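You operate a simulated robot arm through the tools that you are given. There is no shell and no other tool. Be economical: measure what you need, move in short steps, check, and stop when the job is done.

Carry out the task below with a simulated two-armed robot. There is one attempt and no reset: what you move stays moved.

JOB
Make a two-to-one sample in the clear cup: part A to 100 ml, then part B up to 150.
Fine: A from the grey can, B from the white can; hold each can while its cap turns; both go back capped. Set down upright: can.

The check looks at the end state, three seconds after you hand in, the way a careful person would. Anything else that was tipped, shoved, dropped, spilled or broken makes it a failure. A push-on lid holds only when it is set on centred and level and pressed home; a screw cap is set on level and turned clockwise until tight.

ROBOT AND FRAMES
Two 7-joint arms with two-finger parallel grippers on one trunk, on a base that drives. Base frame: it is fixed to the floor where the robot stands at the start and does not move with it; the origin is under the middle of the robot, x ahead of it, y to its left, z up; the surface under the hand at the start is at about z = 0.8. Readings come in m, degrees, newtons and seconds.
The left shoulder is at the start at [0.06, 0.143, 0.978], the right one opposite. With the tool pointing down near the work surface each hand reaches from about 0.32 to 0.74 m from the robot's upright axis, wherever it stands, measured 20 degrees to its own side. Places, roughly: bowl [0.25, 3.75, 0.5]; used cup [-1.25, -0.75, 0.75]. Payload 1.57 kg a hand.
Tool frame (each hand has its own): the origin (TCP) lies between the finger pads and is the grasp point; the fingertips stand 0.03 m ahead of it; z points along the fingers, y is the line along which they close. Largest opening 0.11 m; finger width 0.024, thickness 0.012; the body of the gripper, 0.048 by 0.112 m, starts 0.078 m behind the TCP.
Orientation is told as [roll, pitch, yaw] about the base's x, y, z axes, in that order, counted from this pose: with the fingers straight down and closing along the base's y, the tool's x points along the base's -x, its y along +y and its z along -z.

CONTROLS
- The arms move only by the tool nudge_tool. It takes "left_rows", "right_rows" or both (then of equal length, played together; a hand with none holds still); each is a list of rows, each a list of 7 numbers: the shift along the tool's x, y, z in m, then the turn, a rotation vector about the tool's x, y, z in degrees, then the opening, from 0 (shut) to 1 (fully open). In form: [[tx, ty, tz, rx, ry, rz, jaw], ...]. A call has 1 to 20 rows; each row shifts and turns the commanded pose from where the row before left it, along the tool's axes as they then stand. Each row takes 0.2 s and may step no farther than 0.05 m and 8.6 degrees from the row before; otherwise, or with a gripper value out of range, the whole call is refused. A pose out of reach is approached as far as the arm can. The call stops where the force on the tool passes 50 N (or 10 N more than at its start, if that is more) or the arm is blocked; 0.2 s more then pass. Each finger travels about 0.045 m/s and halts on what it meets, pressing with about 27 N; the grip force reading is that of the motor and also rises with nothing between the fingers. The clock runs only during rows and for 0.2 s after the last one: add rows that do not move to give the fingers time. The reply holds the time, the measured pose of the TCP, the force on the tool along the base axes, the opening and the grip force, in the units named above and with some noise, with the torque about the TCP (base axes, N m) and any sound that the robot's microphone picked up.
- Cameras (640 x 400 px; columns grow to the right, rows downward): "scene" is now at [0.0365, 0.0135, 1.5866]; the picture's right is [0.03, -1.00, 0.00], its down [-0.71, -0.02, -0.71] and it looks along [0.70, 0.02, -0.71] (base axes); focal length 269 px, centre (320, 200). "left" rides on the left gripper at [0.07, -0.016, -0.141] in its tool frame; the picture's right is [0.23, 0.97, 0.00], its down [-0.86, 0.20, -0.48] and it looks along [-0.47, 0.11, 0.88] (tool axes); focal length 222 px, centre (320, 200). "right" rides on the right gripper at [0.07, 0.016, -0.141] in its tool frame; the picture's right is [-0.23, 0.97, 0.00], its down [-0.86, -0.20, -0.48] and it looks along [-0.47, -0.11, 0.88] (tool axes); focal length 222 px, centre (320, 200). There is no depth. A picture from a camera that has moved, and an enlarged one, comes with that camera's place and axes in the base frame and with its lens. The place of the scene camera against the robot may be out by one fixed shift of up to 0.025 m in any direction.
- capture(camera): a new picture of that camera. No time passes.
- lift_body(by): slides the trunk up (or, below 0, down) by that many m; the arms and the scene camera ride with it, the base frame stays. It gives what a move gives, with no picture.
- roll_base(legs): drives the robot by 1 to 6 legs, each [ahead, left, turn to the left] in m, m and degrees, along the robot's own axes; the way and the turn of a leg run together, so that a leg with both is an arc; at most 1.5 m and 180 degrees a leg. The arms and the cameras ride along, it lands a little off, and it stops where it bumps. It gives what a move gives.
- head_to(pan, tilt): turns the head with the scene camera to pan (to the left, within 86 degrees either way) and tilt (down, from -29 to 69), counted from straight ahead of the robot. It gives what a move gives.
- inspect(camera, box): a new picture of the part [left, top, right, bottom] of that camera's present view, enlarged. No time passes.
- job_done(): hands the job in; it is judged then, once.

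Work in short steps. Places have to be worked out from the pictures, the camera data and where the tool is seen: move nearer, look again, correct. Check each grasp and each placing, and mend what went wrong. You have 120 turns and 92 pictures in all, those below and enlarged ones among them. Open the grippers and draw the arms clear of the work before you hand the job in, unless the task says otherwise; then end with one line.

The tools are called after ">>>" as name(argument=value, ...) on one line, values as JSON. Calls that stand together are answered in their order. nudge_tool: Moves the arms, as the interface text tells. Its arguments: {"type":"object","properties":{"left_rows":{"type":"array","items":{"type":"array","items":{"type":"number"}}},"right_rows":{"type":"array","items":{"type":"array","items":{"type":"number"}}}},"required":[]} The other tools are called the same way: lift_body (by) slides the trunk up or down; roll_base (legs) drives the base; head_to (pan, tilt) turns the head that bears the scene camera; capture (camera) takes a picture; inspect (camera, box) takes an enlarged picture of a part of a camera's view; job_done () hands the job in.

At the start:

```text
time: 0.0
left_tool_pos: [0.3822, 0.2598, 1.1428]
left_ee_rot: [0.1, -0.2, 0.1]
left_force: [0.1, -0.1, -0.3]
left_wrist_torque: [-0.03, -0.04, 0.0]
left_opening: 0.1102
left_finger_force: 0.0
right_tool_pos: [0.5162, -0.1319, 1.1432]
right_ee_rot: [-0.1, 0.0, -0.1]
right_force: [-1.0, 1.0, -0.9]
right_wrist_torque: [-0.03, 0.0, -0.02]
right_opening: 0.11
right_finger_force: 0.0
trunk travel left (down, up): [-0.577, 0.013]
robot x, y, heading: [0.0013, 0.0023, -0.3]
head pan, tilt: [1.8, 45.1]
```

scene: 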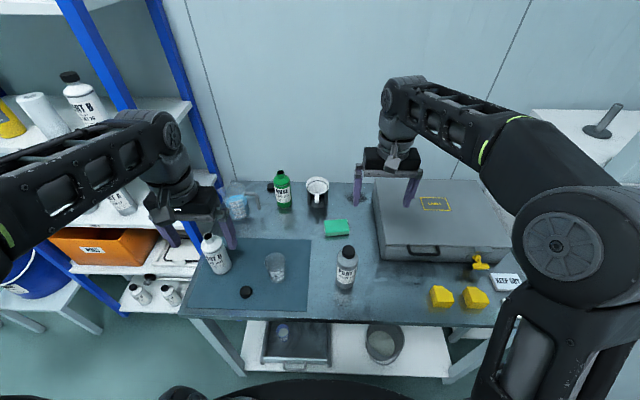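
right: 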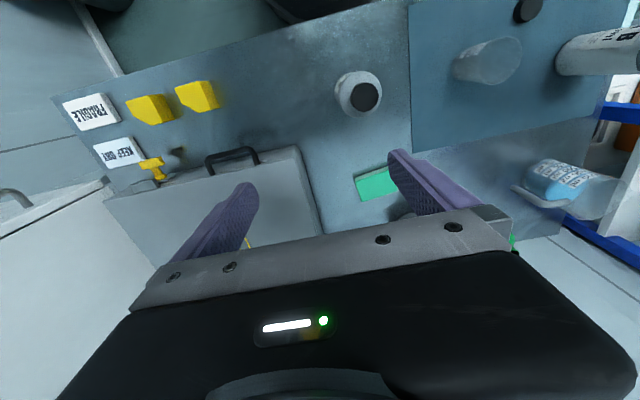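
left: 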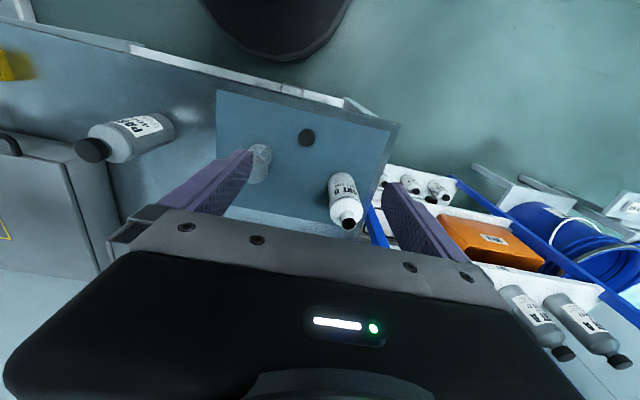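

I start by enlarging the work area to see the cans, the cup and the cap lying on the mat.

>>> inspect(camera="scene", box=[180, 210, 380, 335])

>>> inspect(camera="left", box=[60, 80, 400, 290])

```text
3.20 times, centred on (280, 272) of scene
camera zoom: at [0.0365, 0.0135, 1.5866], right [0.03, -1.0, 0.0], down [-0.71, -0.02, -0.71], along [0.7, 0.02, -0.71], focal length 861 px, centre (448, -32)
```

zoom: 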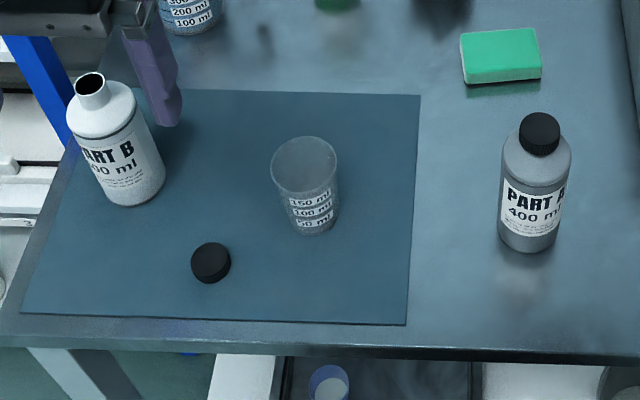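

```text
1.88 times, centred on (230, 185) of left
camera zoom: at [0.3126, 0.2429, 1.2841], right [-0.23, 0.97, 0.0], down [0.85, 0.2, 0.48], along [0.47, 0.11, -0.88], focal length 418 px, centre (489, 228)
```

zoom: 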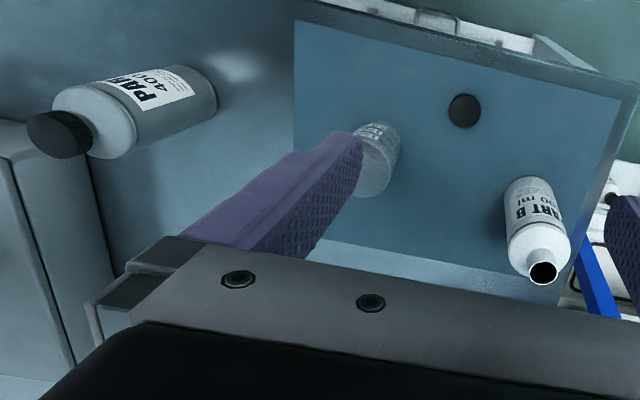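

Part A is capped at about [0.455,-0.055], the cup is at [0.44,0.156], open part B is at [0.48,0.345], and its cap is on the mat at [0.40,0.25]. I back the base up a little so the hands have room to approach the cans from the front.

>>> roll_base(legs=[[-0.15, 0, 0]])

>>> capture(camera="scene")

```text
time: 1.4
left_tool_pos: [0.2293, 0.2577, 1.1436]
left_ee_rot: [0.2, -0.3, 0.1]
left_force: [-1.0, -1.0, -1.0]
left_wrist_torque: [0.0, -0.03, -0.03]
left_opening: 0.1099
left_finger_force: 0.0
right_tool_pos: [0.3634, -0.1326, 1.1428]
right_ee_rot: [-0.1, -0.1, -0.1]
right_force: [-1.1, 0.3, -0.3]
right_wrist_torque: [0.04, -0.01, 0.01]
right_opening: 0.1099
right_finger_force: 0.1
trunk travel left (down, up): [-0.577, 0.013]
robot x, y, heading: [-0.146, 0.0015, -0.3]
head pan, tilt: [1.8, 45.1]
```

```text
86 pictures are left
camera scene: at [-0.1158, 0.0135, 1.5866], right [0.03, -1.0, 0.0], down [-0.71, -0.02, -0.71], along [0.71, 0.02, -0.71], focal length 269 px, centre (320, 200)
```

scene: 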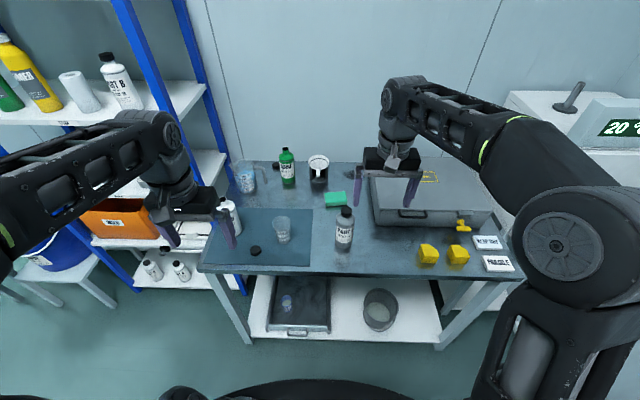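

The right hand goes first: I rotate it to yaw +30° with fingers forward and about 25° below horizontal, while still high.

>>> nudge_tool(right_rows=[[0, 0, 0, 0, 0, -7.5, 1], [0, 0, 0, 0, 0, -7.5, 1], [0, 0, 0, 0, 0, -7.5, 1], [0, 0, 0, 0, 0, -7.5, 1], [0, 0, 0, 0, -8.1, 0, 1], [0, 0, 0, 0, -8.1, 0, 1], [0, 0, 0, 0, -8.1, 0, 1], [0, 0, 0, 0, -8.1, 0, 1], [0, 0, 0, 0, -8.1, 0, 1], [0, 0, 0, 0, -8.1, 0, 1], [0, 0, 0, 0, -8.1, 0, 1], [0, 0, 0, 0, -8.1, 0, 1]])

>>> capture(camera="right")

```text
time: 4.0
left_tool_pos: [0.232, 0.2557, 1.1446]
left_ee_rot: [0.1, -0.1, -0.1]
left_force: [-0.3, 0.1, 0.5]
left_wrist_torque: [0.06, 0.01, 0.02]
left_opening: 0.1096
left_finger_force: 0.0
right_tool_pos: [0.365, -0.1352, 1.1419]
right_ee_rot: [0.3, -64.9, 29.5]
right_force: [0.2, -1.0, 0.2]
right_wrist_torque: [0.04, -0.03, 0.07]
right_opening: 0.1096
right_finger_force: 0.1
trunk travel left (down, up): [-0.577, 0.013]
robot x, y, heading: [-0.1457, -0.0036, -0.2]
head pan, tilt: [1.8, 45.1]
```

```text
85 pictures are left
camera right: at [0.2196, -0.1995, 1.1389], right [-0.4, 0.89, 0.21], down [0.04, -0.21, 0.98], along [0.92, 0.4, 0.05], focal length 222 px, centre (320, 200)
```

right: 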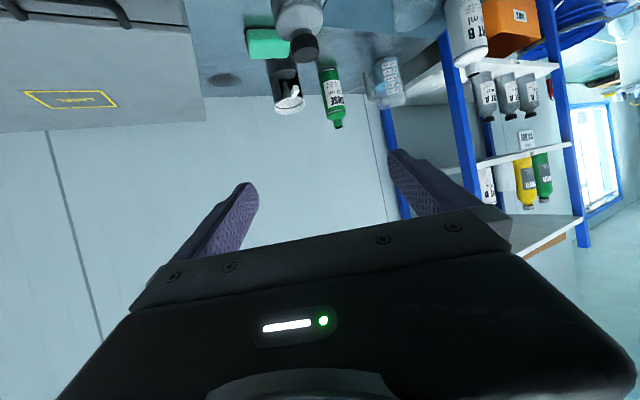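

The rotation worked (the hand camera is upside down). I lower the right hand to about [0.308,-0.14,0.93], short of the can.

>>> nudge_tool(right_rows=[[0.0424, 0.0048, 0.0084, 0, 0, 0, 1], [0.0424, 0.0048, 0.0084, 0, 0, 0, 1], [0.0424, 0.0048, 0.0084, 0, 0, 0, 1], [0.0424, 0.0048, 0.0084, 0, 0, 0, 1], [0.0424, 0.0048, 0.0084, 0, 0, 0, 1]])

>>> capture(camera="right")

>>> capture(camera="scene")

```text
time: 5.2
left_tool_pos: [0.2322, 0.2574, 1.142]
left_ee_rot: [0.1, -0.1, 0.0]
left_force: [-0.3, -0.7, -0.4]
left_wrist_torque: [0.01, -0.01, 0.02]
left_opening: 0.1102
left_finger_force: 0.1
right_tool_pos: [0.3301, -0.1446, 0.9323]
right_ee_rot: [0.1, -64.7, 29.9]
right_force: [-0.6, 0.0, -0.5]
right_wrist_torque: [-0.03, 0.0, 0.02]
right_opening: 0.1102
right_finger_force: 0.0
right hand out of reach, approached as far as the arm can: row 2, 3, 4
trunk travel left (down, up): [-0.577, 0.013]
robot x, y, heading: [-0.1507, 0.0016, 0.0]
head pan, tilt: [1.8, 45.1]
```

```text
84 pictures are left
camera right: at [0.1864, -0.2081, 0.9301], right [-0.4, 0.89, 0.21], down [0.04, -0.21, 0.98], along [0.91, 0.4, 0.05], focal length 222 px, centre (320, 200)
```

right: 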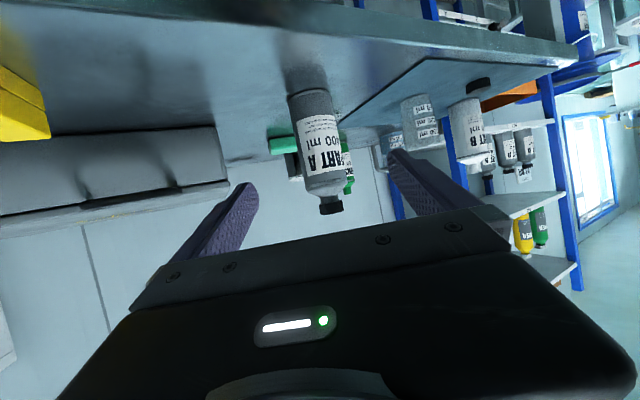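

```text
83 pictures are left
camera scene: at [-0.1139, 0.0124, 1.5866], right [0.03, -1.0, 0.0], down [-0.71, -0.02, -0.71], along [0.7, 0.02, -0.71], focal length 269 px, centre (320, 200)
```

scene: 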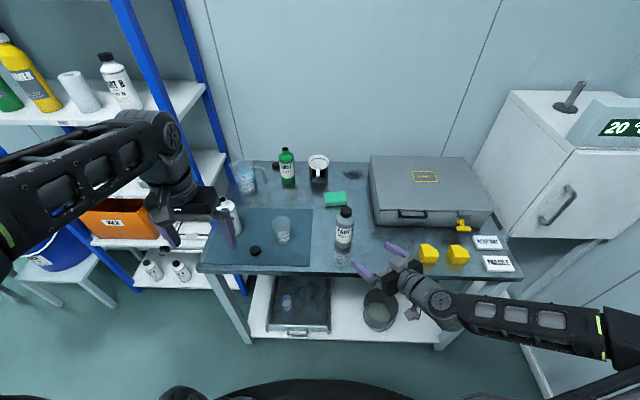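

The can A is about centred between the fingers, roughly 0.145 m ahead. I go down to z≈0.87 and forward 0.08, then look again.

>>> nudge_tool(right_rows=[[0.0272, 0, 0.0127, 0, 0, 0, 1], [0.0272, 0, 0.0127, 0, 0, 0, 1], [-0.017, -0.002, 0.0362, 0, 0, 0, 1], [-0.017, -0.002, 0.0362, 0, 0, 0, 1]])

>>> capture(camera="right")

```text
time: 6.2
left_tool_pos: [0.2326, 0.2585, 1.1422]
left_ee_rot: [0.1, -0.1, -0.1]
left_force: [-0.5, -0.1, 0.1]
left_wrist_torque: [0.0, 0.01, 0.0]
left_opening: 0.11
left_finger_force: 0.0
right_tool_pos: [0.3994, -0.1081, 0.8703]
right_ee_rot: [-0.1, -64.8, 29.9]
right_force: [0.2, -0.5, -0.5]
right_wrist_torque: [0.02, 0.01, 0.01]
right_opening: 0.1098
right_finger_force: 0.2
trunk travel left (down, up): [-0.577, 0.013]
robot x, y, heading: [-0.1483, 0.0016, -0.1]
head pan, tilt: [1.8, 45.1]
```

```text
82 pictures are left
camera right: at [0.2556, -0.1725, 0.867], right [-0.4, 0.89, 0.2], down [0.04, -0.21, 0.98], along [0.92, 0.4, 0.05], focal length 222 px, centre (320, 200)
```

right: 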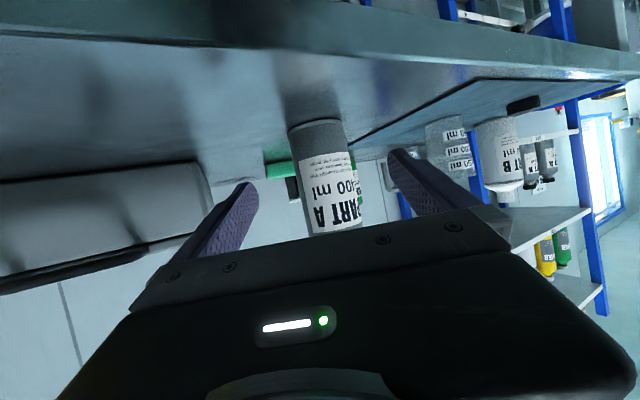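

The can is centred, about 0.09 m ahead of the TCP. I move forward 0.085 and look.

>>> nudge_tool(right_rows=[[-0.012, 0, 0.0257, 0, 0, 0, 1], [-0.012, 0, 0.0257, 0, 0, 0, 1], [-0.012, 0, 0.0257, 0, 0, 0, 1]])

>>> capture(camera="right")

>>> inspect(camera="scene", box=[260, 180, 460, 305])

```text
time: 7.0
left_tool_pos: [0.2327, 0.259, 1.1434]
left_ee_rot: [0.1, -0.2, 0.0]
left_force: [-0.4, 0.2, 0.1]
left_wrist_torque: [0.0, 0.02, 0.0]
left_opening: 0.1097
left_finger_force: 0.0
right_tool_pos: [0.4739, -0.0632, 0.872]
right_ee_rot: [0.2, -64.8, 29.7]
right_force: [0.0, -0.4, -0.1]
right_wrist_torque: [-0.01, 0.03, -0.01]
right_opening: 0.11
right_finger_force: 0.0
trunk travel left (down, up): [-0.577, 0.013]
robot x, y, heading: [-0.1476, -0.003, 0.2]
head pan, tilt: [1.8, 45.1]
```

```text
81 pictures are left
camera right: at [0.33, -0.1281, 0.8691], right [-0.4, 0.89, 0.21], down [0.04, -0.21, 0.98], along [0.91, 0.4, 0.05], focal length 222 px, centre (320, 200)
```

right: 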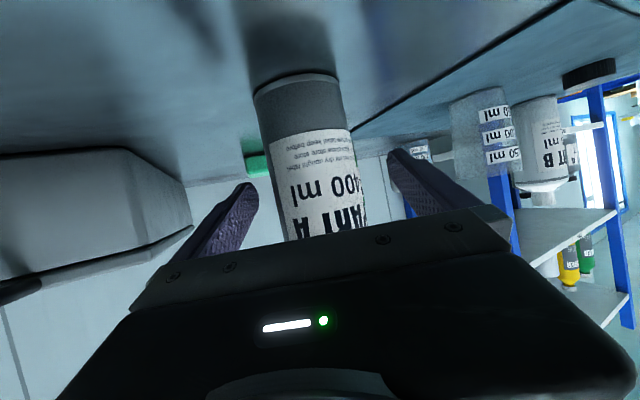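

```text
3.20 times, centred on (360, 242) of scene
camera zoom: at [-0.1133, 0.0135, 1.5865], right [0.03, -1.0, 0.0], down [-0.71, -0.02, -0.71], along [0.7, 0.02, -0.71], focal length 861 px, centre (192, 64)
```

zoom: 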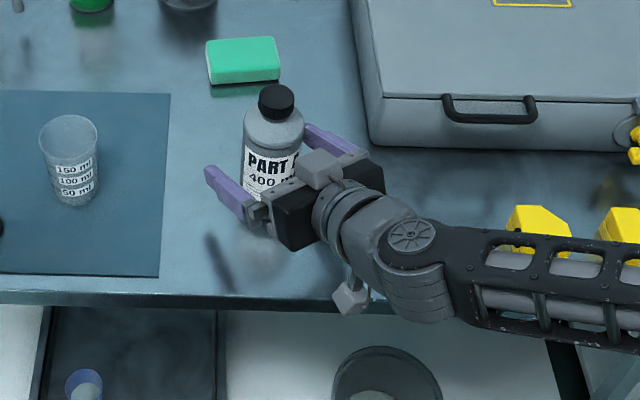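

The can sits between the pads, about 0.015 m ahead. I advance that much and close.

>>> nudge_tool(right_rows=[[-0.0065, 0.002, 0.0138, 0, 0, 0, 1], [0, 0, 0, 0, 0, 0, 0.4], [0, 0, 0, 0, 0, 0, 0.4], [0, 0, 0, 0, 0, 0, 0.4], [0, 0, 0, 0, 0, 0, 0.4], [0, 0, 0, 0, 0, 0, 0.4]])

>>> capture(camera="right")

```text
time: 8.4
left_tool_pos: [0.231, 0.2585, 1.1429]
left_ee_rot: [0.1, 0.0, 0.0]
left_force: [-0.7, -0.4, -0.4]
left_wrist_torque: [-0.02, -0.01, -0.02]
left_opening: 0.1101
left_finger_force: 0.0
right_tool_pos: [0.486, -0.0545, 0.8732]
right_ee_rot: [0.0, -64.7, 29.9]
right_force: [0.9, -0.8, 0.1]
right_wrist_torque: [-0.04, 0.01, 0.01]
right_opening: 0.0607
right_finger_force: 27.1
trunk travel left (down, up): [-0.577, 0.013]
robot x, y, heading: [-0.1497, 0.0007, -0.1]
head pan, tilt: [1.8, 45.1]
```

```text
79 pictures are left
camera right: at [0.3414, -0.1185, 0.8692], right [-0.4, 0.89, 0.21], down [0.04, -0.21, 0.98], along [0.91, 0.4, 0.05], focal length 222 px, centre (320, 200)
```

right: 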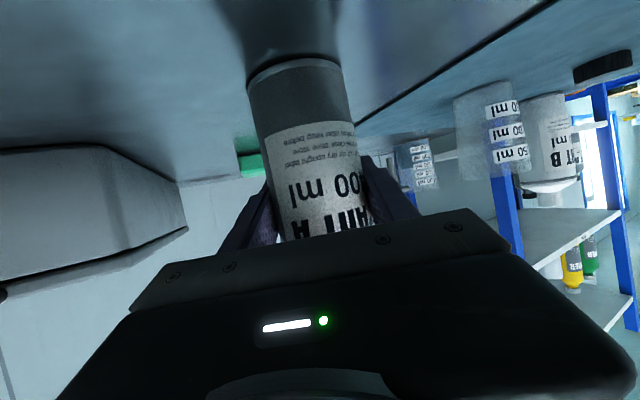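

Can A is held (60.7 mm, 27 N). Now I bring the left hand over its cap, still high, and look.

>>> nudge_tool(left_rows=[[-0.0275, -0.036, 0, 0, 0, 0, 1], [-0.0275, -0.036, 0, 0, 0, 0, 1], [-0.0275, -0.036, 0, 0, 0, 0, 1], [-0.0275, -0.036, 0, 0, 0, 0, 1], [-0.0275, -0.036, 0, 0, 0, 0, 1], [-0.0275, -0.036, 0, 0, 0, 0, 1], [-0.0275, -0.036, 0, 0, 0, 0, 1], [-0.0275, -0.036, 0, 0, 0, 0, 1]])

>>> capture(camera="left")

```text
time: 10.2
left_tool_pos: [0.3708, 0.0785, 1.1444]
left_ee_rot: [0.1, -0.2, 0.0]
left_force: [-0.3, 0.0, 0.9]
left_wrist_torque: [-0.04, -0.03, 0.0]
left_opening: 0.1099
left_finger_force: 0.1
left hand out of reach, approached as far as the arm can: row 6, 7, 8
right_tool_pos: [0.4858, -0.0549, 0.8729]
right_ee_rot: [0.0, -64.9, 29.9]
right_force: [-0.4, -0.8, 1.0]
right_wrist_torque: [0.09, 0.05, -0.04]
right_opening: 0.0605
right_finger_force: 26.5
trunk travel left (down, up): [-0.577, 0.013]
robot x, y, heading: [-0.1477, -0.0027, -0.0]
head pan, tilt: [1.8, 45.1]
```

```text
78 pictures are left
camera left: at [0.3005, 0.0623, 1.286], right [-0.23, 0.97, 0.0], down [0.85, 0.2, 0.48], along [0.47, 0.11, -0.88], focal length 222 px, centre (320, 200)
```

left: 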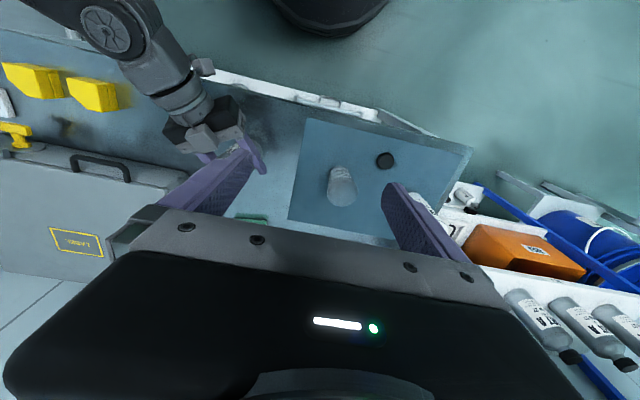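

The left hand runs out of reach up here; I bring the held can closer: lift 2 cm, shift to about [0.44,-0.015], and set it down.

>>> nudge_tool(right_rows=[[-0.0181, 0, -0.0085, 0, 0, 0, 0.4], [0.004, 0.0286, -0.0086, 0, 0, 0, 0.4], [0.004, 0.0285, -0.0086, 0, 0, 0, 0.4], [0, 0, 0, 0, 0, 0, 0.4], [0.0145, 0, 0.0068, 0, 0, 0, 0.4], [0.0036, 0, 0.0017, 0, 0, 0, 0.4], [0, 0, 0, 0, 0, 0, 0.4]])

>>> capture(camera="right")

```text
time: 11.8
left_tool_pos: [0.3697, 0.0788, 1.1463]
left_ee_rot: [0.1, -0.2, 0.0]
left_force: [0.1, -0.6, 0.0]
left_wrist_torque: [0.04, 0.0, 0.0]
left_opening: 0.1099
left_finger_force: 0.0
right_tool_pos: [0.4401, -0.0138, 0.8728]
right_ee_rot: [0.0, -64.8, 29.8]
right_force: [0.2, -0.5, -2.1]
right_wrist_torque: [0.01, 0.03, 0.04]
right_opening: 0.0603
right_finger_force: 26.7
trunk travel left (down, up): [-0.577, 0.013]
robot x, y, heading: [-0.1493, 0.0002, -0.1]
head pan, tilt: [1.8, 45.1]
```

```text
77 pictures are left
camera right: at [0.296, -0.0779, 0.8693], right [-0.4, 0.89, 0.21], down [0.04, -0.21, 0.98], along [0.91, 0.4, 0.05], focal length 222 px, centre (320, 200)
```

right: 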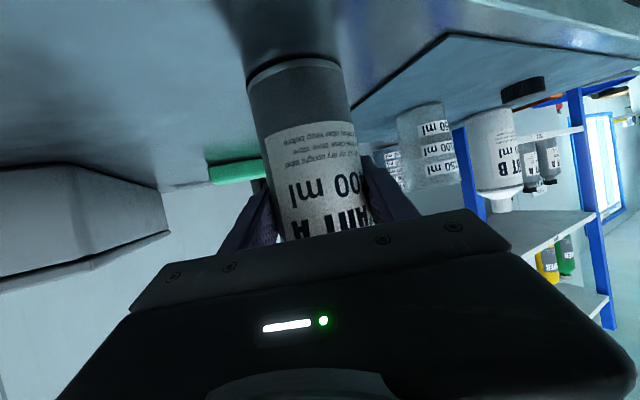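

Can A now stands at about [0.44,-0.014]. The left hand lowers and comes over it.

>>> nudge_tool(left_rows=[[0, 0, 0.04, 0, 0, 0, 1], [-0.02, -0.025, 0.02, 0, 0, 0, 1], [-0.02, -0.025, 0, 0, 0, 0, 1], [0, 0, 0, 0, 0, 0, 1]])

>>> capture(camera="left")

```text
time: 12.8
left_tool_pos: [0.4095, 0.0268, 1.0857]
left_ee_rot: [0.1, 0.0, 0.1]
left_force: [0.1, -0.4, -0.7]
left_wrist_torque: [0.03, -0.01, -0.02]
left_opening: 0.1097
left_finger_force: 0.1
right_tool_pos: [0.4416, -0.0124, 0.8715]
right_ee_rot: [-0.1, -64.8, 29.9]
right_force: [0.6, 0.4, -0.3]
right_wrist_torque: [0.11, -0.03, -0.04]
right_opening: 0.0602
right_finger_force: 27.1
trunk travel left (down, up): [-0.577, 0.013]
robot x, y, heading: [-0.1507, 0.003, 0.1]
head pan, tilt: [1.8, 45.1]
```

```text
76 pictures are left
camera left: at [0.341, 0.0117, 1.2266], right [-0.23, 0.97, 0.0], down [0.85, 0.2, 0.48], along [0.47, 0.11, -0.88], focal length 222 px, centre (320, 200)
```

left: 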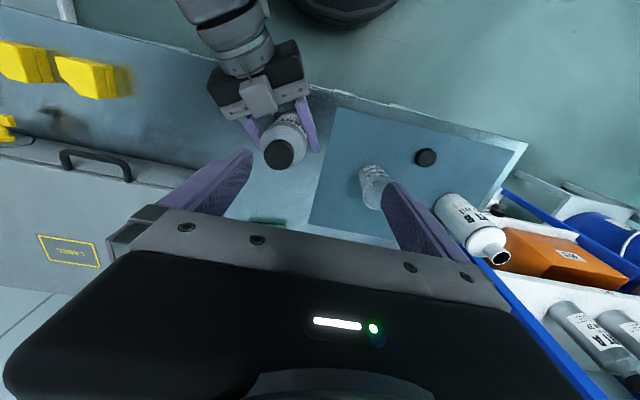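

The cap top shows at about [0.43,-0.019]. I move above it to z≈1.02 and pre-turn the wrist −75° so there is room to unscrew counter-clockwise.

>>> nudge_tool(left_rows=[[-0.012, -0.022, 0.03, 0, 0, 0, 1], [-0.012, -0.022, 0.03, 0, 0, 0, 1], [0, 0, 0, 0, 0, 8.5, 1], [0, 0, 0, 0, 0, 8.5, 1], [0, 0, 0, 0, 0, 8.5, 1], [0, 0, 0, 0, 0, 8.5, 1], [0, 0, 0, 0, 0, 8.5, 1], [0, 0, 0, 0, 0, 8.5, 1], [0, 0, 0, 0, 0, 8.5, 1], [0, 0, 0, 0, 0, 8.5, 1], [0, 0, 0, 0, 0, 7, 1], [0, 0, 0, 0, 0, 0, 1]])

>>> capture(camera="left")

```text
time: 15.4
left_tool_pos: [0.4358, -0.0151, 1.0255]
left_ee_rot: [0.0, 0.1, -75.0]
left_force: [0.1, 0.0, 0.4]
left_wrist_torque: [-0.02, 0.03, -0.01]
left_opening: 0.1099
left_finger_force: 0.1
right_tool_pos: [0.4412, -0.0144, 0.873]
right_ee_rot: [0.0, -64.8, 29.9]
right_force: [0.7, 0.0, -0.2]
right_wrist_torque: [0.06, -0.01, 0.0]
right_opening: 0.0607
right_finger_force: 26.8
trunk travel left (down, up): [-0.577, 0.013]
robot x, y, heading: [-0.1504, 0.0009, -0.1]
head pan, tilt: [1.8, 45.1]
```

```text
75 pictures are left
camera left: at [0.4019, 0.0476, 1.1667], right [0.88, 0.47, 0.0], down [0.41, -0.78, 0.48], along [0.23, -0.42, -0.88], focal length 222 px, centre (320, 200)
```

left: 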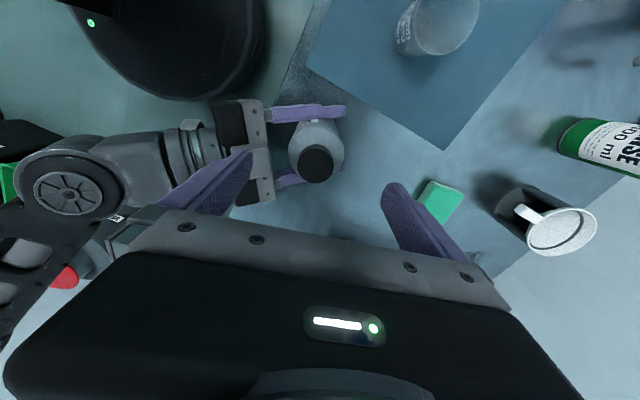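

Triangulation puts the cap at [0.4345,-0.019] with its top at about z 0.952. I centre, descend to TCP z≈0.96 so only the fingertips take the cap, and close.

>>> nudge_tool(left_rows=[[-0.0036, -0.002, 0.03, 0, 0, 0, 1], [0, 0, 0.02, 0, 0, 0, 1], [0, 0, 0.0155, 0, 0, 0, 1], [0, 0, 0, 0, 0, 0, 0.6]])

>>> inspect(camera="scene", box=[270, 170, 430, 270])

>>> capture(camera="left")

```text
time: 16.0
left_tool_pos: [0.4343, -0.022, 0.9846]
left_ee_rot: [0.2, -0.6, -75.0]
left_force: [-0.4, 2.6, 6.5]
left_wrist_torque: [-0.08, 0.49, -0.18]
left_opening: 0.1098
left_finger_force: 0.0
right_tool_pos: [0.4409, -0.0161, 0.8672]
right_ee_rot: [0.3, -64.2, 29.2]
right_force: [-2.5, -0.9, 2.4]
right_wrist_torque: [0.57, -0.33, 0.2]
right_opening: 0.0612
right_finger_force: 9.8
trunk travel left (down, up): [-0.577, 0.013]
robot x, y, heading: [-0.1526, 0.0003, 0.1]
head pan, tilt: [1.8, 45.1]
stopped in row 3 (left hand): the force on the tool passed its limit at 66 N (the readings are from after the stop); the commanded pose is now the measured one
```

```text
4.00 times, centred on (350, 220) of scene
camera zoom: at [-0.1143, 0.0132, 1.5866], right [0.03, -1.0, 0.0], down [-0.71, -0.02, -0.71], along [0.71, 0.02, -0.71], focal length 1076 px, centre (200, 120)
```

zoom: 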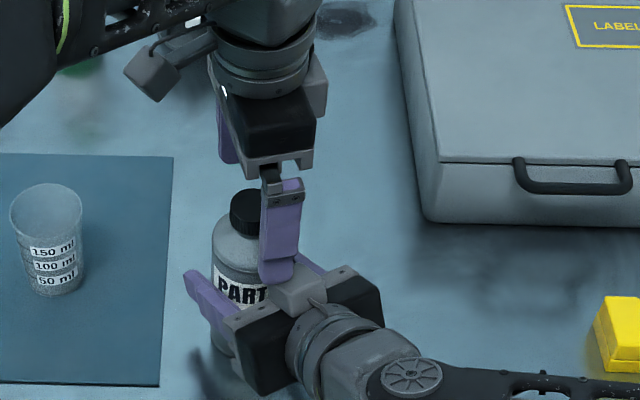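

```text
73 pictures are left
camera left: at [0.3999, 0.0428, 1.1237], right [0.88, 0.47, 0.0], down [0.41, -0.77, 0.49], along [0.23, -0.43, -0.87], focal length 222 px, centre (320, 200)
```

left: 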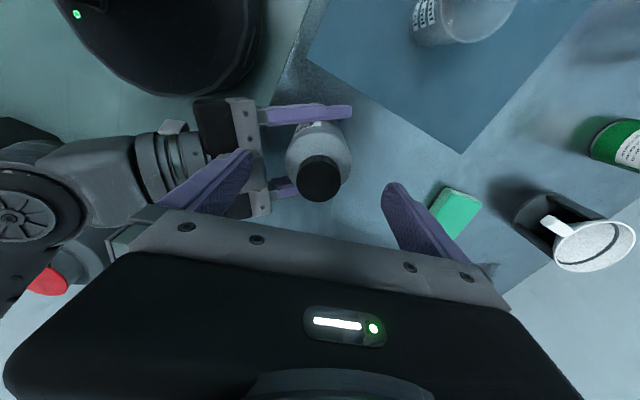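

The wide-open finger hit the block on top of the right gripper. I lift off, narrow the opening, re-tighten the right hand and look.

>>> nudge_tool(left_rows=[[0, 0, -0.04, 0, 0, 0, 0.8], [0, 0, 0, 0, 0, 0, 0.55], [0, 0, 0, 0, 0, 0, 0.5], [0, 0, 0, 0, 0, 0, 0.5], [0, 0, 0, 0, 0, 0, 0.5]], right_rows=[[0, 0, 0, 0, 0, 0, 0.35], [0, 0, 0, 0, 0, 0, 0.35], [0, 0, 0, 0, 0, 0, 0.35], [0, 0, 0, 0, 0, 0, 0.35], [0, 0, 0, 0, 0, 0, 0.35]])

>>> capture(camera="right")

>>> capture(camera="left")

```text
time: 17.2
left_tool_pos: [0.4322, -0.0201, 1.0246]
left_ee_rot: [0.2, -0.5, -75.0]
left_force: [-0.8, 0.6, 0.9]
left_wrist_torque: [-0.01, -0.01, -0.05]
left_opening: 0.0551
left_finger_force: 0.1
right_tool_pos: [0.44, -0.016, 0.8672]
right_ee_rot: [0.1, -64.1, 29.4]
right_force: [-0.9, 1.3, 5.6]
right_wrist_torque: [0.05, -0.06, 0.01]
right_opening: 0.0605
right_finger_force: 26.1
trunk travel left (down, up): [-0.577, 0.013]
robot x, y, heading: [-0.1526, -0.0005, 0.1]
head pan, tilt: [1.8, 45.1]
```

```text
72 pictures are left
camera right: at [0.2953, -0.0799, 0.8657], right [-0.39, 0.9, 0.21], down [0.05, -0.2, 0.98], along [0.92, 0.39, 0.04], focal length 222 px, centre (320, 200)
```

right: 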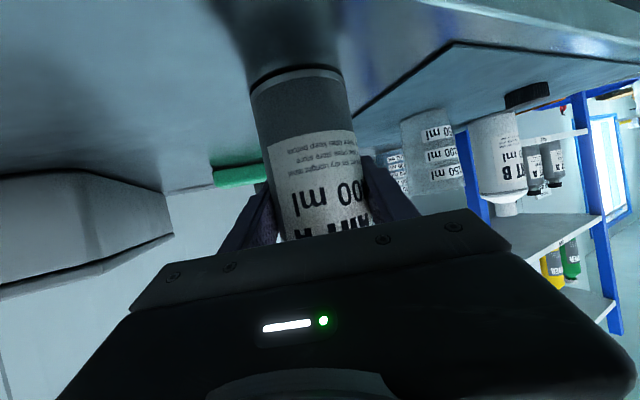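

```text
71 pictures are left
camera left: at [0.3997, 0.0445, 1.1637], right [0.88, 0.47, 0.0], down [0.41, -0.77, 0.49], along [0.23, -0.43, -0.87], focal length 222 px, centre (320, 200)
```

left: 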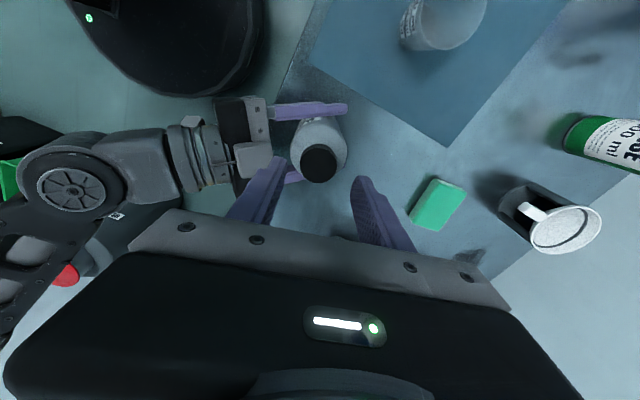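

The can is still upright and gripped again. With the opening narrowed to 0.05 m, the finger clears the right-hand block by about 8 mm. I centre and descend onto the cap.

>>> nudge_tool(left_rows=[[-0.0034, 0.001, 0, 0, 0, 0, 0.455], [0, 0, 0.025, 0, 0, 0, 0.455], [0, 0, 0.02, 0, 0, 0, 0.455], [0, 0, 0.01, 0, 0, 0, 0.455], [0, 0, 0.009, 0, 0, 0, 0.455], [0, 0, 0, 0, 0, 0, 0.2], [0, 0, 0, 0, 0, 0, 0.2], [0, 0, 0, 0, 0, 0, 0.2]])

>>> capture(camera="left")

```text
time: 18.9
left_tool_pos: [0.4348, -0.0288, 0.9653]
left_ee_rot: [0.3, -1.1, -75.1]
left_force: [-8.8, 3.3, 23.7]
left_wrist_torque: [0.27, 0.38, -0.05]
left_opening: 0.0452
left_finger_force: 26.2
right_tool_pos: [0.4402, -0.0179, 0.8679]
right_ee_rot: [0.0, -64.2, 29.3]
right_force: [3.9, 0.9, 2.9]
right_wrist_torque: [0.18, 0.5, 0.21]
right_opening: 0.0605
right_finger_force: 27.1
trunk travel left (down, up): [-0.577, 0.013]
robot x, y, heading: [-0.1505, -0.0006, -0.2]
head pan, tilt: [1.8, 45.1]
stopped in row 8 (left hand): the force on the tool passed its limit at 51 N (the readings are from after the stop); the commanded pose is now the measured one
```

```text
70 pictures are left
camera left: at [0.4001, 0.0364, 1.1056], right [0.88, 0.47, 0.0], down [0.41, -0.77, 0.49], along [0.23, -0.44, -0.87], focal length 222 px, centre (320, 200)
```

left: 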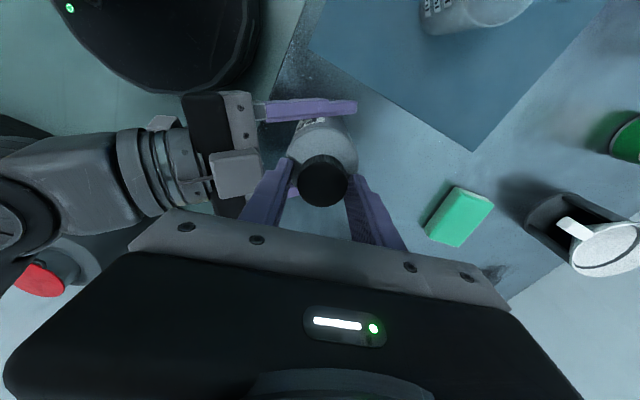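

The fingertips went onto the can's shoulder. I reopen slightly, rise 1 cm, re-centre by 6 mm and close on the cap only.

>>> nudge_tool(left_rows=[[0, 0, -0.006, 0, 0, 0, 0.48], [0, 0, -0.006, 0, 0, 0, 0.48], [0.0065, 0, 0, 0, 1.0, 0, 0.48], [0, 0, 0, 0, 0, 0, 0.48], [0, 0, 0, 0, 0, 0, 0.48]])

>>> capture(camera="left")

>>> inspect(camera="scene", box=[290, 180, 410, 255])

```text
time: 20.1
left_tool_pos: [0.4336, -0.0218, 0.9741]
left_ee_rot: [0.3, 0.3, -75.1]
left_force: [0.5, 0.2, 0.2]
left_wrist_torque: [-0.02, 0.0, 0.03]
left_opening: 0.0529
left_finger_force: 0.1
right_tool_pos: [0.4411, -0.0175, 0.8674]
right_ee_rot: [-0.1, -64.2, 29.5]
right_force: [0.6, 2.3, 17.4]
right_wrist_torque: [-0.07, 0.06, 0.01]
right_opening: 0.0609
right_finger_force: 26.8
trunk travel left (down, up): [-0.577, 0.013]
robot x, y, heading: [-0.1521, 0.0008, 0.0]
head pan, tilt: [1.8, 45.1]
```

```text
69 pictures are left
camera left: at [0.4008, 0.0401, 1.1155], right [0.88, 0.47, 0.0], down [0.41, -0.78, 0.48], along [0.23, -0.42, -0.88], focal length 222 px, centre (320, 200)
```

left: 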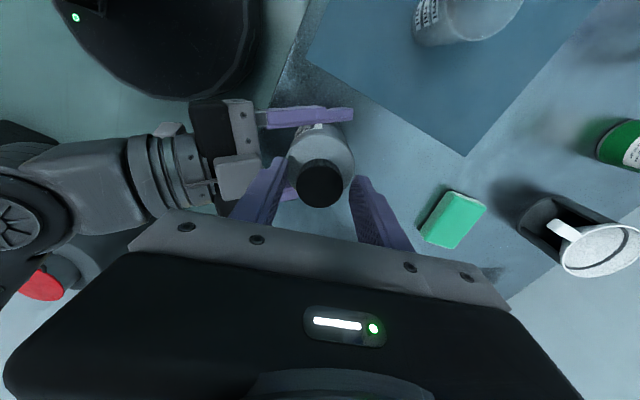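

```text
5.33 times, centred on (350, 218) of scene
camera zoom: at [-0.1153, 0.014, 1.5867], right [0.03, -1.0, 0.0], down [-0.71, -0.02, -0.71], along [0.71, 0.02, -0.71], focal length 1435 px, centre (160, 107)
```

zoom: 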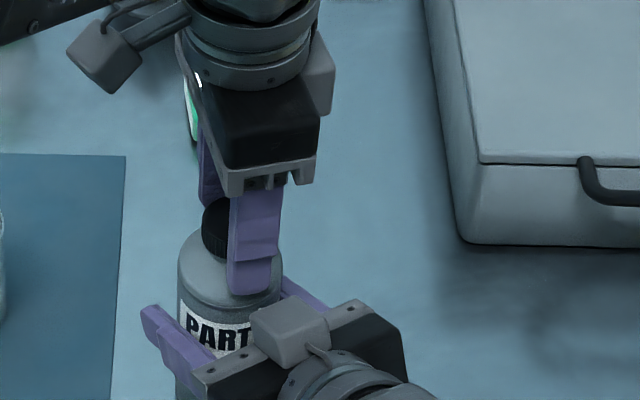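

Fingers straddle the cap with tips near its lower edge. I shift 3 mm and close on it.

>>> nudge_tool(left_rows=[[0.003, 0, 0, 0, 0, 0, 0.4], [0, 0, 0, 0, 0, 0, 0.2], [0, 0, 0, 0, 0, 0, 0.2], [0, 0, 0, 0, 0, 0, 0.2]])

>>> capture(camera="left")

```text
time: 21.1
left_tool_pos: [0.4333, -0.0198, 0.9738]
left_ee_rot: [0.2, 0.2, -75.0]
left_force: [-1.2, -0.7, -0.1]
left_wrist_torque: [-0.03, 0.04, -0.01]
left_opening: 0.033
left_finger_force: 26.8
right_tool_pos: [0.4402, -0.0173, 0.8674]
right_ee_rot: [0.0, -64.2, 29.2]
right_force: [2.0, 4.8, 19.5]
right_wrist_torque: [-0.13, 0.11, -0.02]
right_opening: 0.0605
right_finger_force: 27.0
trunk travel left (down, up): [-0.577, 0.013]
robot x, y, heading: [-0.1509, 0.0008, 0.4]
head pan, tilt: [1.8, 45.1]
```

```text
67 pictures are left
camera left: at [0.3997, 0.0427, 1.1155], right [0.88, 0.47, 0.0], down [0.41, -0.78, 0.48], along [0.23, -0.42, -0.88], focal length 222 px, centre (320, 200)
```

left: 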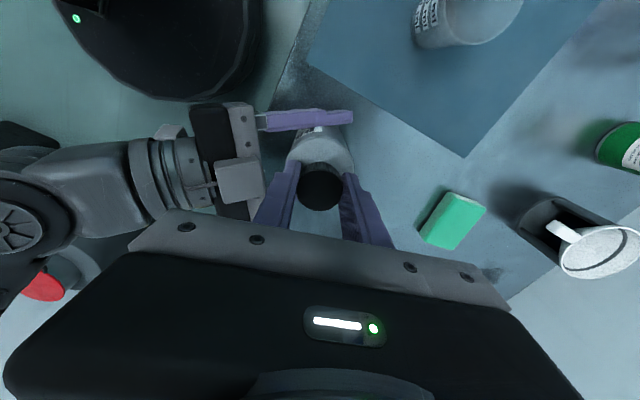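

The cap is gripped (33 mm). I start unscrewing counter-clockwise by 45° and watch the readings.

>>> nudge_tool(left_rows=[[0, 0, 0, 0, 0, -8.5, 0.2], [0, 0, 0, 0, 0, -8.5, 0.2], [0, 0, 0, 0, 0, -8.5, 0.2], [0, 0, 0, 0, 0, -8.5, 0.2], [0, 0, 0, 0, 0, -8.5, 0.2]])

```text
time: 22.2
left_tool_pos: [0.4327, -0.02, 0.9732]
left_ee_rot: [0.1, 0.0, -32.6]
left_force: [-8.7, -8.6, 2.8]
left_wrist_torque: [-0.2, 0.25, -0.01]
left_opening: 0.0331
left_finger_force: 26.9
right_tool_pos: [0.4412, -0.0172, 0.8674]
right_ee_rot: [0.1, -64.2, 29.3]
right_force: [10.7, 11.7, 15.8]
right_wrist_torque: [-0.32, 0.5, -0.05]
right_opening: 0.0605
right_finger_force: 26.9
trunk travel left (down, up): [-0.577, 0.013]
robot x, y, heading: [-0.1524, 0.0023, 0.1]
head pan, tilt: [1.8, 45.1]
```

The torque is low and a small side force is building, so I shift 2 mm with it and keep turning, with a slight rise.

>>> nudge_tool(left_rows=[[0.0005, -0.002, 0, 0, 0, -8.5, 0.2], [0, 0, -0.0002, 0, 0, -8.5, 0.2], [0, 0, -0.0002, 0, 0, -8.5, 0.2], [0, 0, -0.0002, 0, 0, -8.5, 0.2], [0, 0, -0.0002, 0, 0, -8.5, 0.2], [0, 0, -0.0002, 0, 0, -8.5, 0.2], [0, 0, -0.0002, 0, 0, -8.5, 0.2], [0, 0, -0.0002, 0, 0, -8.5, 0.2], [0, 0, 0, 0, 0, 0, 0.2]])

>>> capture(camera="right")

```text
time: 24.2
left_tool_pos: [0.4325, -0.0216, 0.9757]
left_ee_rot: [0.0, -0.2, 35.6]
left_force: [3.6, -11.1, -0.1]
left_wrist_torque: [-0.25, -0.02, -0.04]
left_opening: 0.0329
left_finger_force: 27.0
right_tool_pos: [0.4405, -0.0185, 0.8666]
right_ee_rot: [0.0, -64.1, 29.4]
right_force: [-2.1, 10.9, 17.8]
right_wrist_torque: [-0.4, -0.15, -0.11]
right_opening: 0.0607
right_finger_force: 26.8
trunk travel left (down, up): [-0.577, 0.013]
robot x, y, heading: [-0.1496, -0.0014, -0.1]
head pan, tilt: [1.8, 45.1]
```

```text
66 pictures are left
camera right: at [0.295, -0.0801, 0.8654], right [-0.39, 0.9, 0.21], down [0.05, -0.2, 0.98], along [0.92, 0.39, 0.04], focal length 222 px, centre (320, 200)
```

right: 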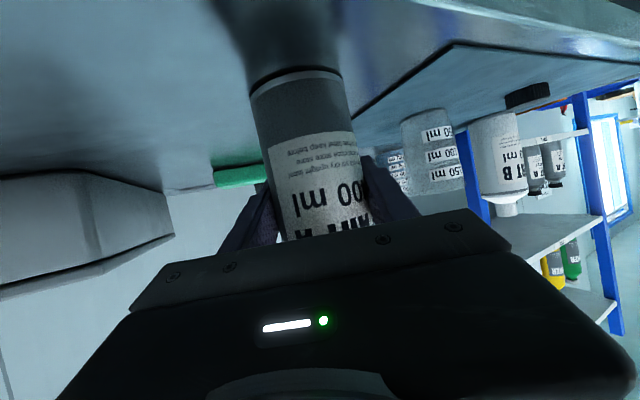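

The can stays put and the cap is rising (z +2 mm). I correct sideways and continue turning about 85°.

>>> nudge_tool(left_rows=[[0.0012, -0.0016, -0.0003, 0, 0, -8.5, 0.2], [0, 0, -0.0003, 0, 0, -8.5, 0.2], [0, 0, -0.0003, 0, 0, -8.5, 0.2], [0, 0, -0.0003, 0, 0, -8.5, 0.2], [0, 0, -0.0003, 0, 0, -8.5, 0.2], [0, 0, -0.0003, 0, 0, -8.5, 0.2], [0, 0, -0.0003, 0, 0, -8.5, 0.2], [0, 0, -0.0003, 0, 0, -8.5, 0.2], [0, 0, -0.0003, 0, 0, -8.5, 0.2], [0, 0, -0.0003, 0, 0, -8.5, 0.2], [0, 0, 0, 0, 0, 0, 0.2]])

```text
time: 26.6
left_tool_pos: [0.4323, -0.0242, 0.9777]
left_ee_rot: [-0.2, -0.3, 120.5]
left_force: [12.6, -4.1, -13.5]
left_wrist_torque: [-0.29, -0.36, -0.03]
left_opening: 0.0328
left_finger_force: 27.3
right_tool_pos: [0.4406, -0.018, 0.8658]
right_ee_rot: [0.0, -64.1, 29.3]
right_force: [-16.6, 4.8, 18.1]
right_wrist_torque: [-0.19, -0.48, -0.12]
right_opening: 0.0608
right_finger_force: 26.5
trunk travel left (down, up): [-0.577, 0.013]
robot x, y, heading: [-0.1516, -0.0002, 0.1]
head pan, tilt: [1.8, 45.1]
```

It has turned 195° so far and the thread still holds. I release, turn the wrist back 170°, and regrasp.

>>> nudge_tool(left_rows=[[0, 0, 0.001, 0, 0, 0, 0.45], [0, 0, 0, 0, 0, 0, 0.45], [0, 0, 0, 0, 0, 8.5, 0.45], [0, 0, 0, 0, 0, 8.5, 0.45], [0, 0, 0, 0, 0, 8.5, 0.45], [0, 0, 0, 0, 0, 8.5, 0.45], [0, 0, 0, 0, 0, 8.5, 0.45], [0, 0, 0, 0, 0, 8.5, 0.45], [0, 0, 0, 0, 0, 8.5, 0.45], [0, 0, 0, 0, 0, 8.5, 0.45], [0, 0, 0, 0, 0, 8.5, 0.45], [0, 0, 0, 0, 0, 8.5, 0.45], [0, 0, 0, 0, 0, 8.5, 0.45], [0, 0, 0, 0, 0, 8.5, 0.45], [0, 0, 0, 0, 0, 8.5, 0.45], [0, 0, 0, 0, 0, 8.5, 0.45], [0, 0, 0, 0, 0, 8.5, 0.45], [0, 0, 0, 0, 0, 8.5, 0.45], [0, 0, 0, 0, 0, 8.5, 0.45], [0, 0, 0, 0, 0, 8.5, 0.45]])

>>> capture(camera="left")

```text
time: 30.9
left_tool_pos: [0.4321, -0.0227, 0.9766]
left_ee_rot: [0.2, 0.0, -32.9]
left_force: [0.4, 0.6, 0.0]
left_wrist_torque: [0.0, 0.02, -0.01]
left_opening: 0.0499
left_finger_force: 0.0
right_tool_pos: [0.4423, -0.0187, 0.866]
right_ee_rot: [0.2, -64.0, 29.2]
right_force: [-0.3, 0.5, -2.2]
right_wrist_torque: [0.0, 0.0, -0.03]
right_opening: 0.0609
right_finger_force: 27.2
trunk travel left (down, up): [-0.577, 0.013]
robot x, y, heading: [-0.1527, 0.0047, 0.1]
head pan, tilt: [1.8, 45.1]
```

```text
65 pictures are left
camera left: at [0.3657, 0.0005, 1.1177], right [0.34, 0.94, 0.0], down [0.83, -0.3, 0.48], along [0.45, -0.16, -0.88], focal length 222 px, centre (320, 200)
```

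left: 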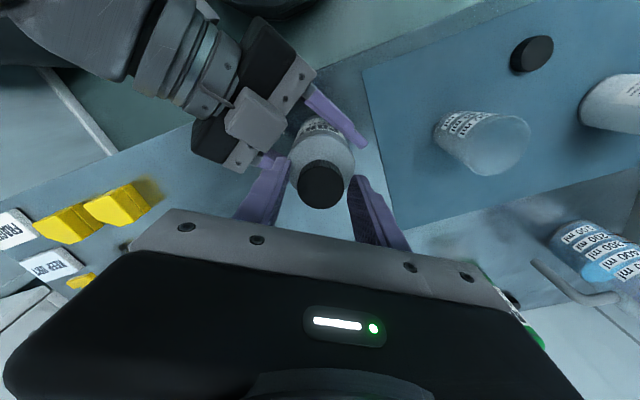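

The cap sits centred between the fingers. I regrasp and unscrew another 145°.

>>> nudge_tool(left_rows=[[0, 0, 0, 0, 0, 0, 0.2], [0, 0, 0, 0, 0, 0, 0.2], [0, 0, -0.0002, 0, 0, -8.5, 0.2], [0, 0, -0.0002, 0, 0, -8.5, 0.2], [0, 0, -0.0002, 0, 0, -8.5, 0.2], [0, 0, -0.0002, 0, 0, -8.5, 0.2], [0, 0, -0.0002, 0, 0, -8.5, 0.2], [0, 0, -0.0002, 0, 0, -8.5, 0.2], [0, 0, -0.0002, 0, 0, -8.5, 0.2], [0, 0, -0.0002, 0, 0, -8.5, 0.2], [0, 0, -0.0002, 0, 0, -8.5, 0.2], [0, 0, -0.0002, 0, 0, -8.5, 0.2], [0, 0, -0.0002, 0, 0, -8.5, 0.2], [0, 0, -0.0002, 0, 0, -8.5, 0.2], [0, 0, -0.0002, 0, 0, -8.5, 0.2], [0, 0, -0.0002, 0, 0, -8.5, 0.2], [0, 0, -0.0002, 0, 0, -8.5, 0.2], [0, 0, -0.0002, 0, 0, -8.5, 0.2], [0, 0, -0.0002, 0, 0, -8.5, 0.2], [0, 0, 0, 0, 0, 0, 0.2]])

>>> capture(camera="left")

```text
time: 35.0
left_tool_pos: [0.4328, -0.0239, 0.9797]
left_ee_rot: [0.0, -0.2, 112.0]
left_force: [-0.6, 0.8, -0.1]
left_wrist_torque: [0.0, 0.02, 0.01]
left_opening: 0.0324
left_finger_force: 26.9
right_tool_pos: [0.4423, -0.017, 0.8648]
right_ee_rot: [0.1, -64.0, 29.2]
right_force: [0.3, -0.4, -1.4]
right_wrist_torque: [-0.01, 0.04, -0.01]
right_opening: 0.0607
right_finger_force: 26.8
trunk travel left (down, up): [-0.577, 0.013]
robot x, y, heading: [-0.1519, 0.0036, 0.1]
head pan, tilt: [1.8, 45.1]
```

```text
64 pictures are left
camera left: at [0.4743, -0.0822, 1.1217], right [-0.82, -0.57, 0.0], down [-0.51, 0.72, 0.48], along [-0.27, 0.4, -0.88], focal length 222 px, centre (320, 200)
```

left: 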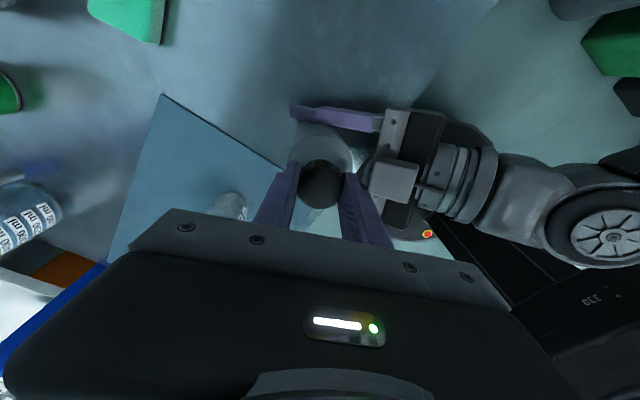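

All side and thread forces are gone, so the cap is free. I lift it slowly straight up.

>>> nudge_tool(left_rows=[[0, 0, -0.003, 0, 0, 0, 0.2], [0, 0, -0.006, 0, 0, 0, 0.2], [0, 0, -0.02, 0, 0, 0, 0.2], [0, 0, -0.03, 0, 0, 0, 0.2], [0, 0, 0, 0, 0, 0, 0.2]])

>>> inspect(camera="scene", box=[250, 170, 410, 270])

```text
time: 36.2
left_tool_pos: [0.4332, -0.0227, 1.0407]
left_ee_rot: [-0.1, -0.1, 111.9]
left_force: [-0.3, -0.1, -0.7]
left_wrist_torque: [0.0, 0.02, 0.02]
left_opening: 0.0321
left_finger_force: 27.6
right_tool_pos: [0.441, -0.0187, 0.8652]
right_ee_rot: [0.1, -64.1, 29.1]
right_force: [0.1, -0.8, -1.1]
right_wrist_torque: [-0.02, 0.03, -0.01]
right_opening: 0.0604
right_finger_force: 27.1
trunk travel left (down, up): [-0.577, 0.013]
robot x, y, heading: [-0.1494, 0.0003, -0.1]
head pan, tilt: [1.8, 45.1]
```

```text
4.00 times, centred on (330, 220) of scene
camera zoom: at [-0.1135, 0.0136, 1.5865], right [0.03, -1.0, 0.0], down [-0.71, -0.02, -0.71], along [0.7, 0.02, -0.71], focal length 1076 px, centre (280, 120)
```

zoom: 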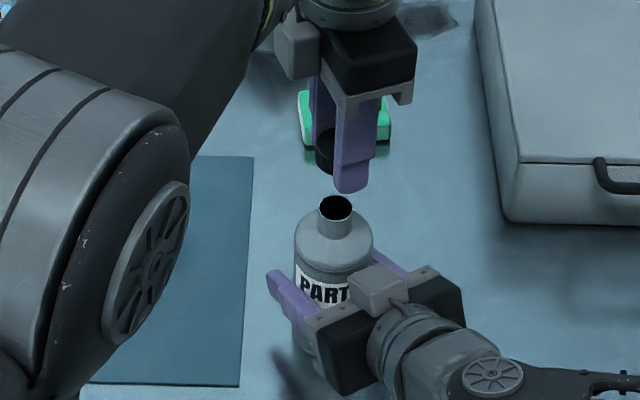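

The cap is off and held. I park the left hand with the cap out to the left so the view of the cup is clear.

>>> nudge_tool(left_rows=[[-0.0405, 0.0052, -0.0044, 0, 0, 0, 0.2], [-0.0405, 0.0052, -0.0044, 0, 0, 0, 0.2], [-0.0405, 0.0052, -0.0044, 0, 0, 0, 0.2], [-0.0405, 0.0052, -0.0044, 0, 0, 0, 0.2], [-0.0405, 0.0052, -0.0044, 0, 0, 0, 0.2], [-0.0405, 0.0052, -0.0044, 0, 0, 0, 0.2], [-0.0405, 0.0052, -0.0044, 0, 0, 0, 0.2], [-0.0405, 0.0052, -0.0044, 0, 0, 0, 0.2], [-0.0405, 0.0052, -0.0044, 0, 0, 0, 0.2]])

>>> capture(camera="scene")

>>> inspect(camera="right", box=[340, 60, 580, 210])

```text
time: 38.2
left_tool_pos: [0.251, 0.2995, 1.0802]
left_ee_rot: [-0.2, -0.2, 111.8]
left_force: [-0.4, 0.1, 0.4]
left_wrist_torque: [-0.02, -0.01, -0.02]
left_opening: 0.0323
left_finger_force: 27.0
right_tool_pos: [0.4402, -0.0185, 0.8652]
right_ee_rot: [0.0, -64.0, 29.3]
right_force: [-0.2, -0.6, -3.2]
right_wrist_torque: [0.01, -0.02, -0.01]
right_opening: 0.0604
right_finger_force: 27.2
trunk travel left (down, up): [-0.577, 0.013]
robot x, y, heading: [-0.1475, 0.0004, -0.2]
head pan, tilt: [1.8, 45.1]
```

```text
62 pictures are left
camera scene: at [-0.1141, 0.0144, 1.5865], right [0.03, -1.0, 0.0], down [-0.71, -0.02, -0.71], along [0.71, 0.02, -0.71], focal length 269 px, centre (320, 200)
```

scene: 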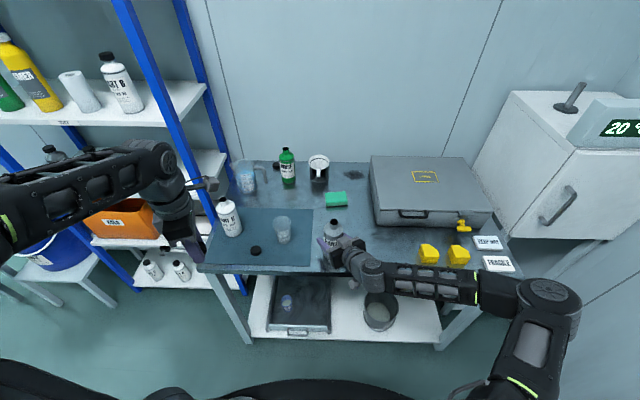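

```text
2.67 times, centred on (460, 135) of right
camera zoom: at [0.2957, -0.0803, 0.8645], right [-0.39, 0.9, 0.2], down [0.05, -0.2, 0.98], along [0.92, 0.39, 0.03], focal length 592 px, centre (-53, 373)
```

zoom: 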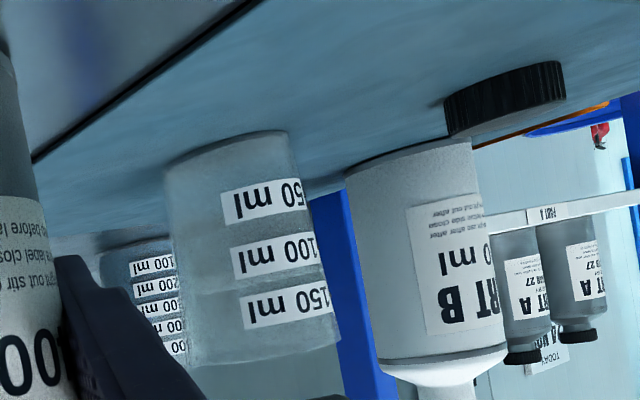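

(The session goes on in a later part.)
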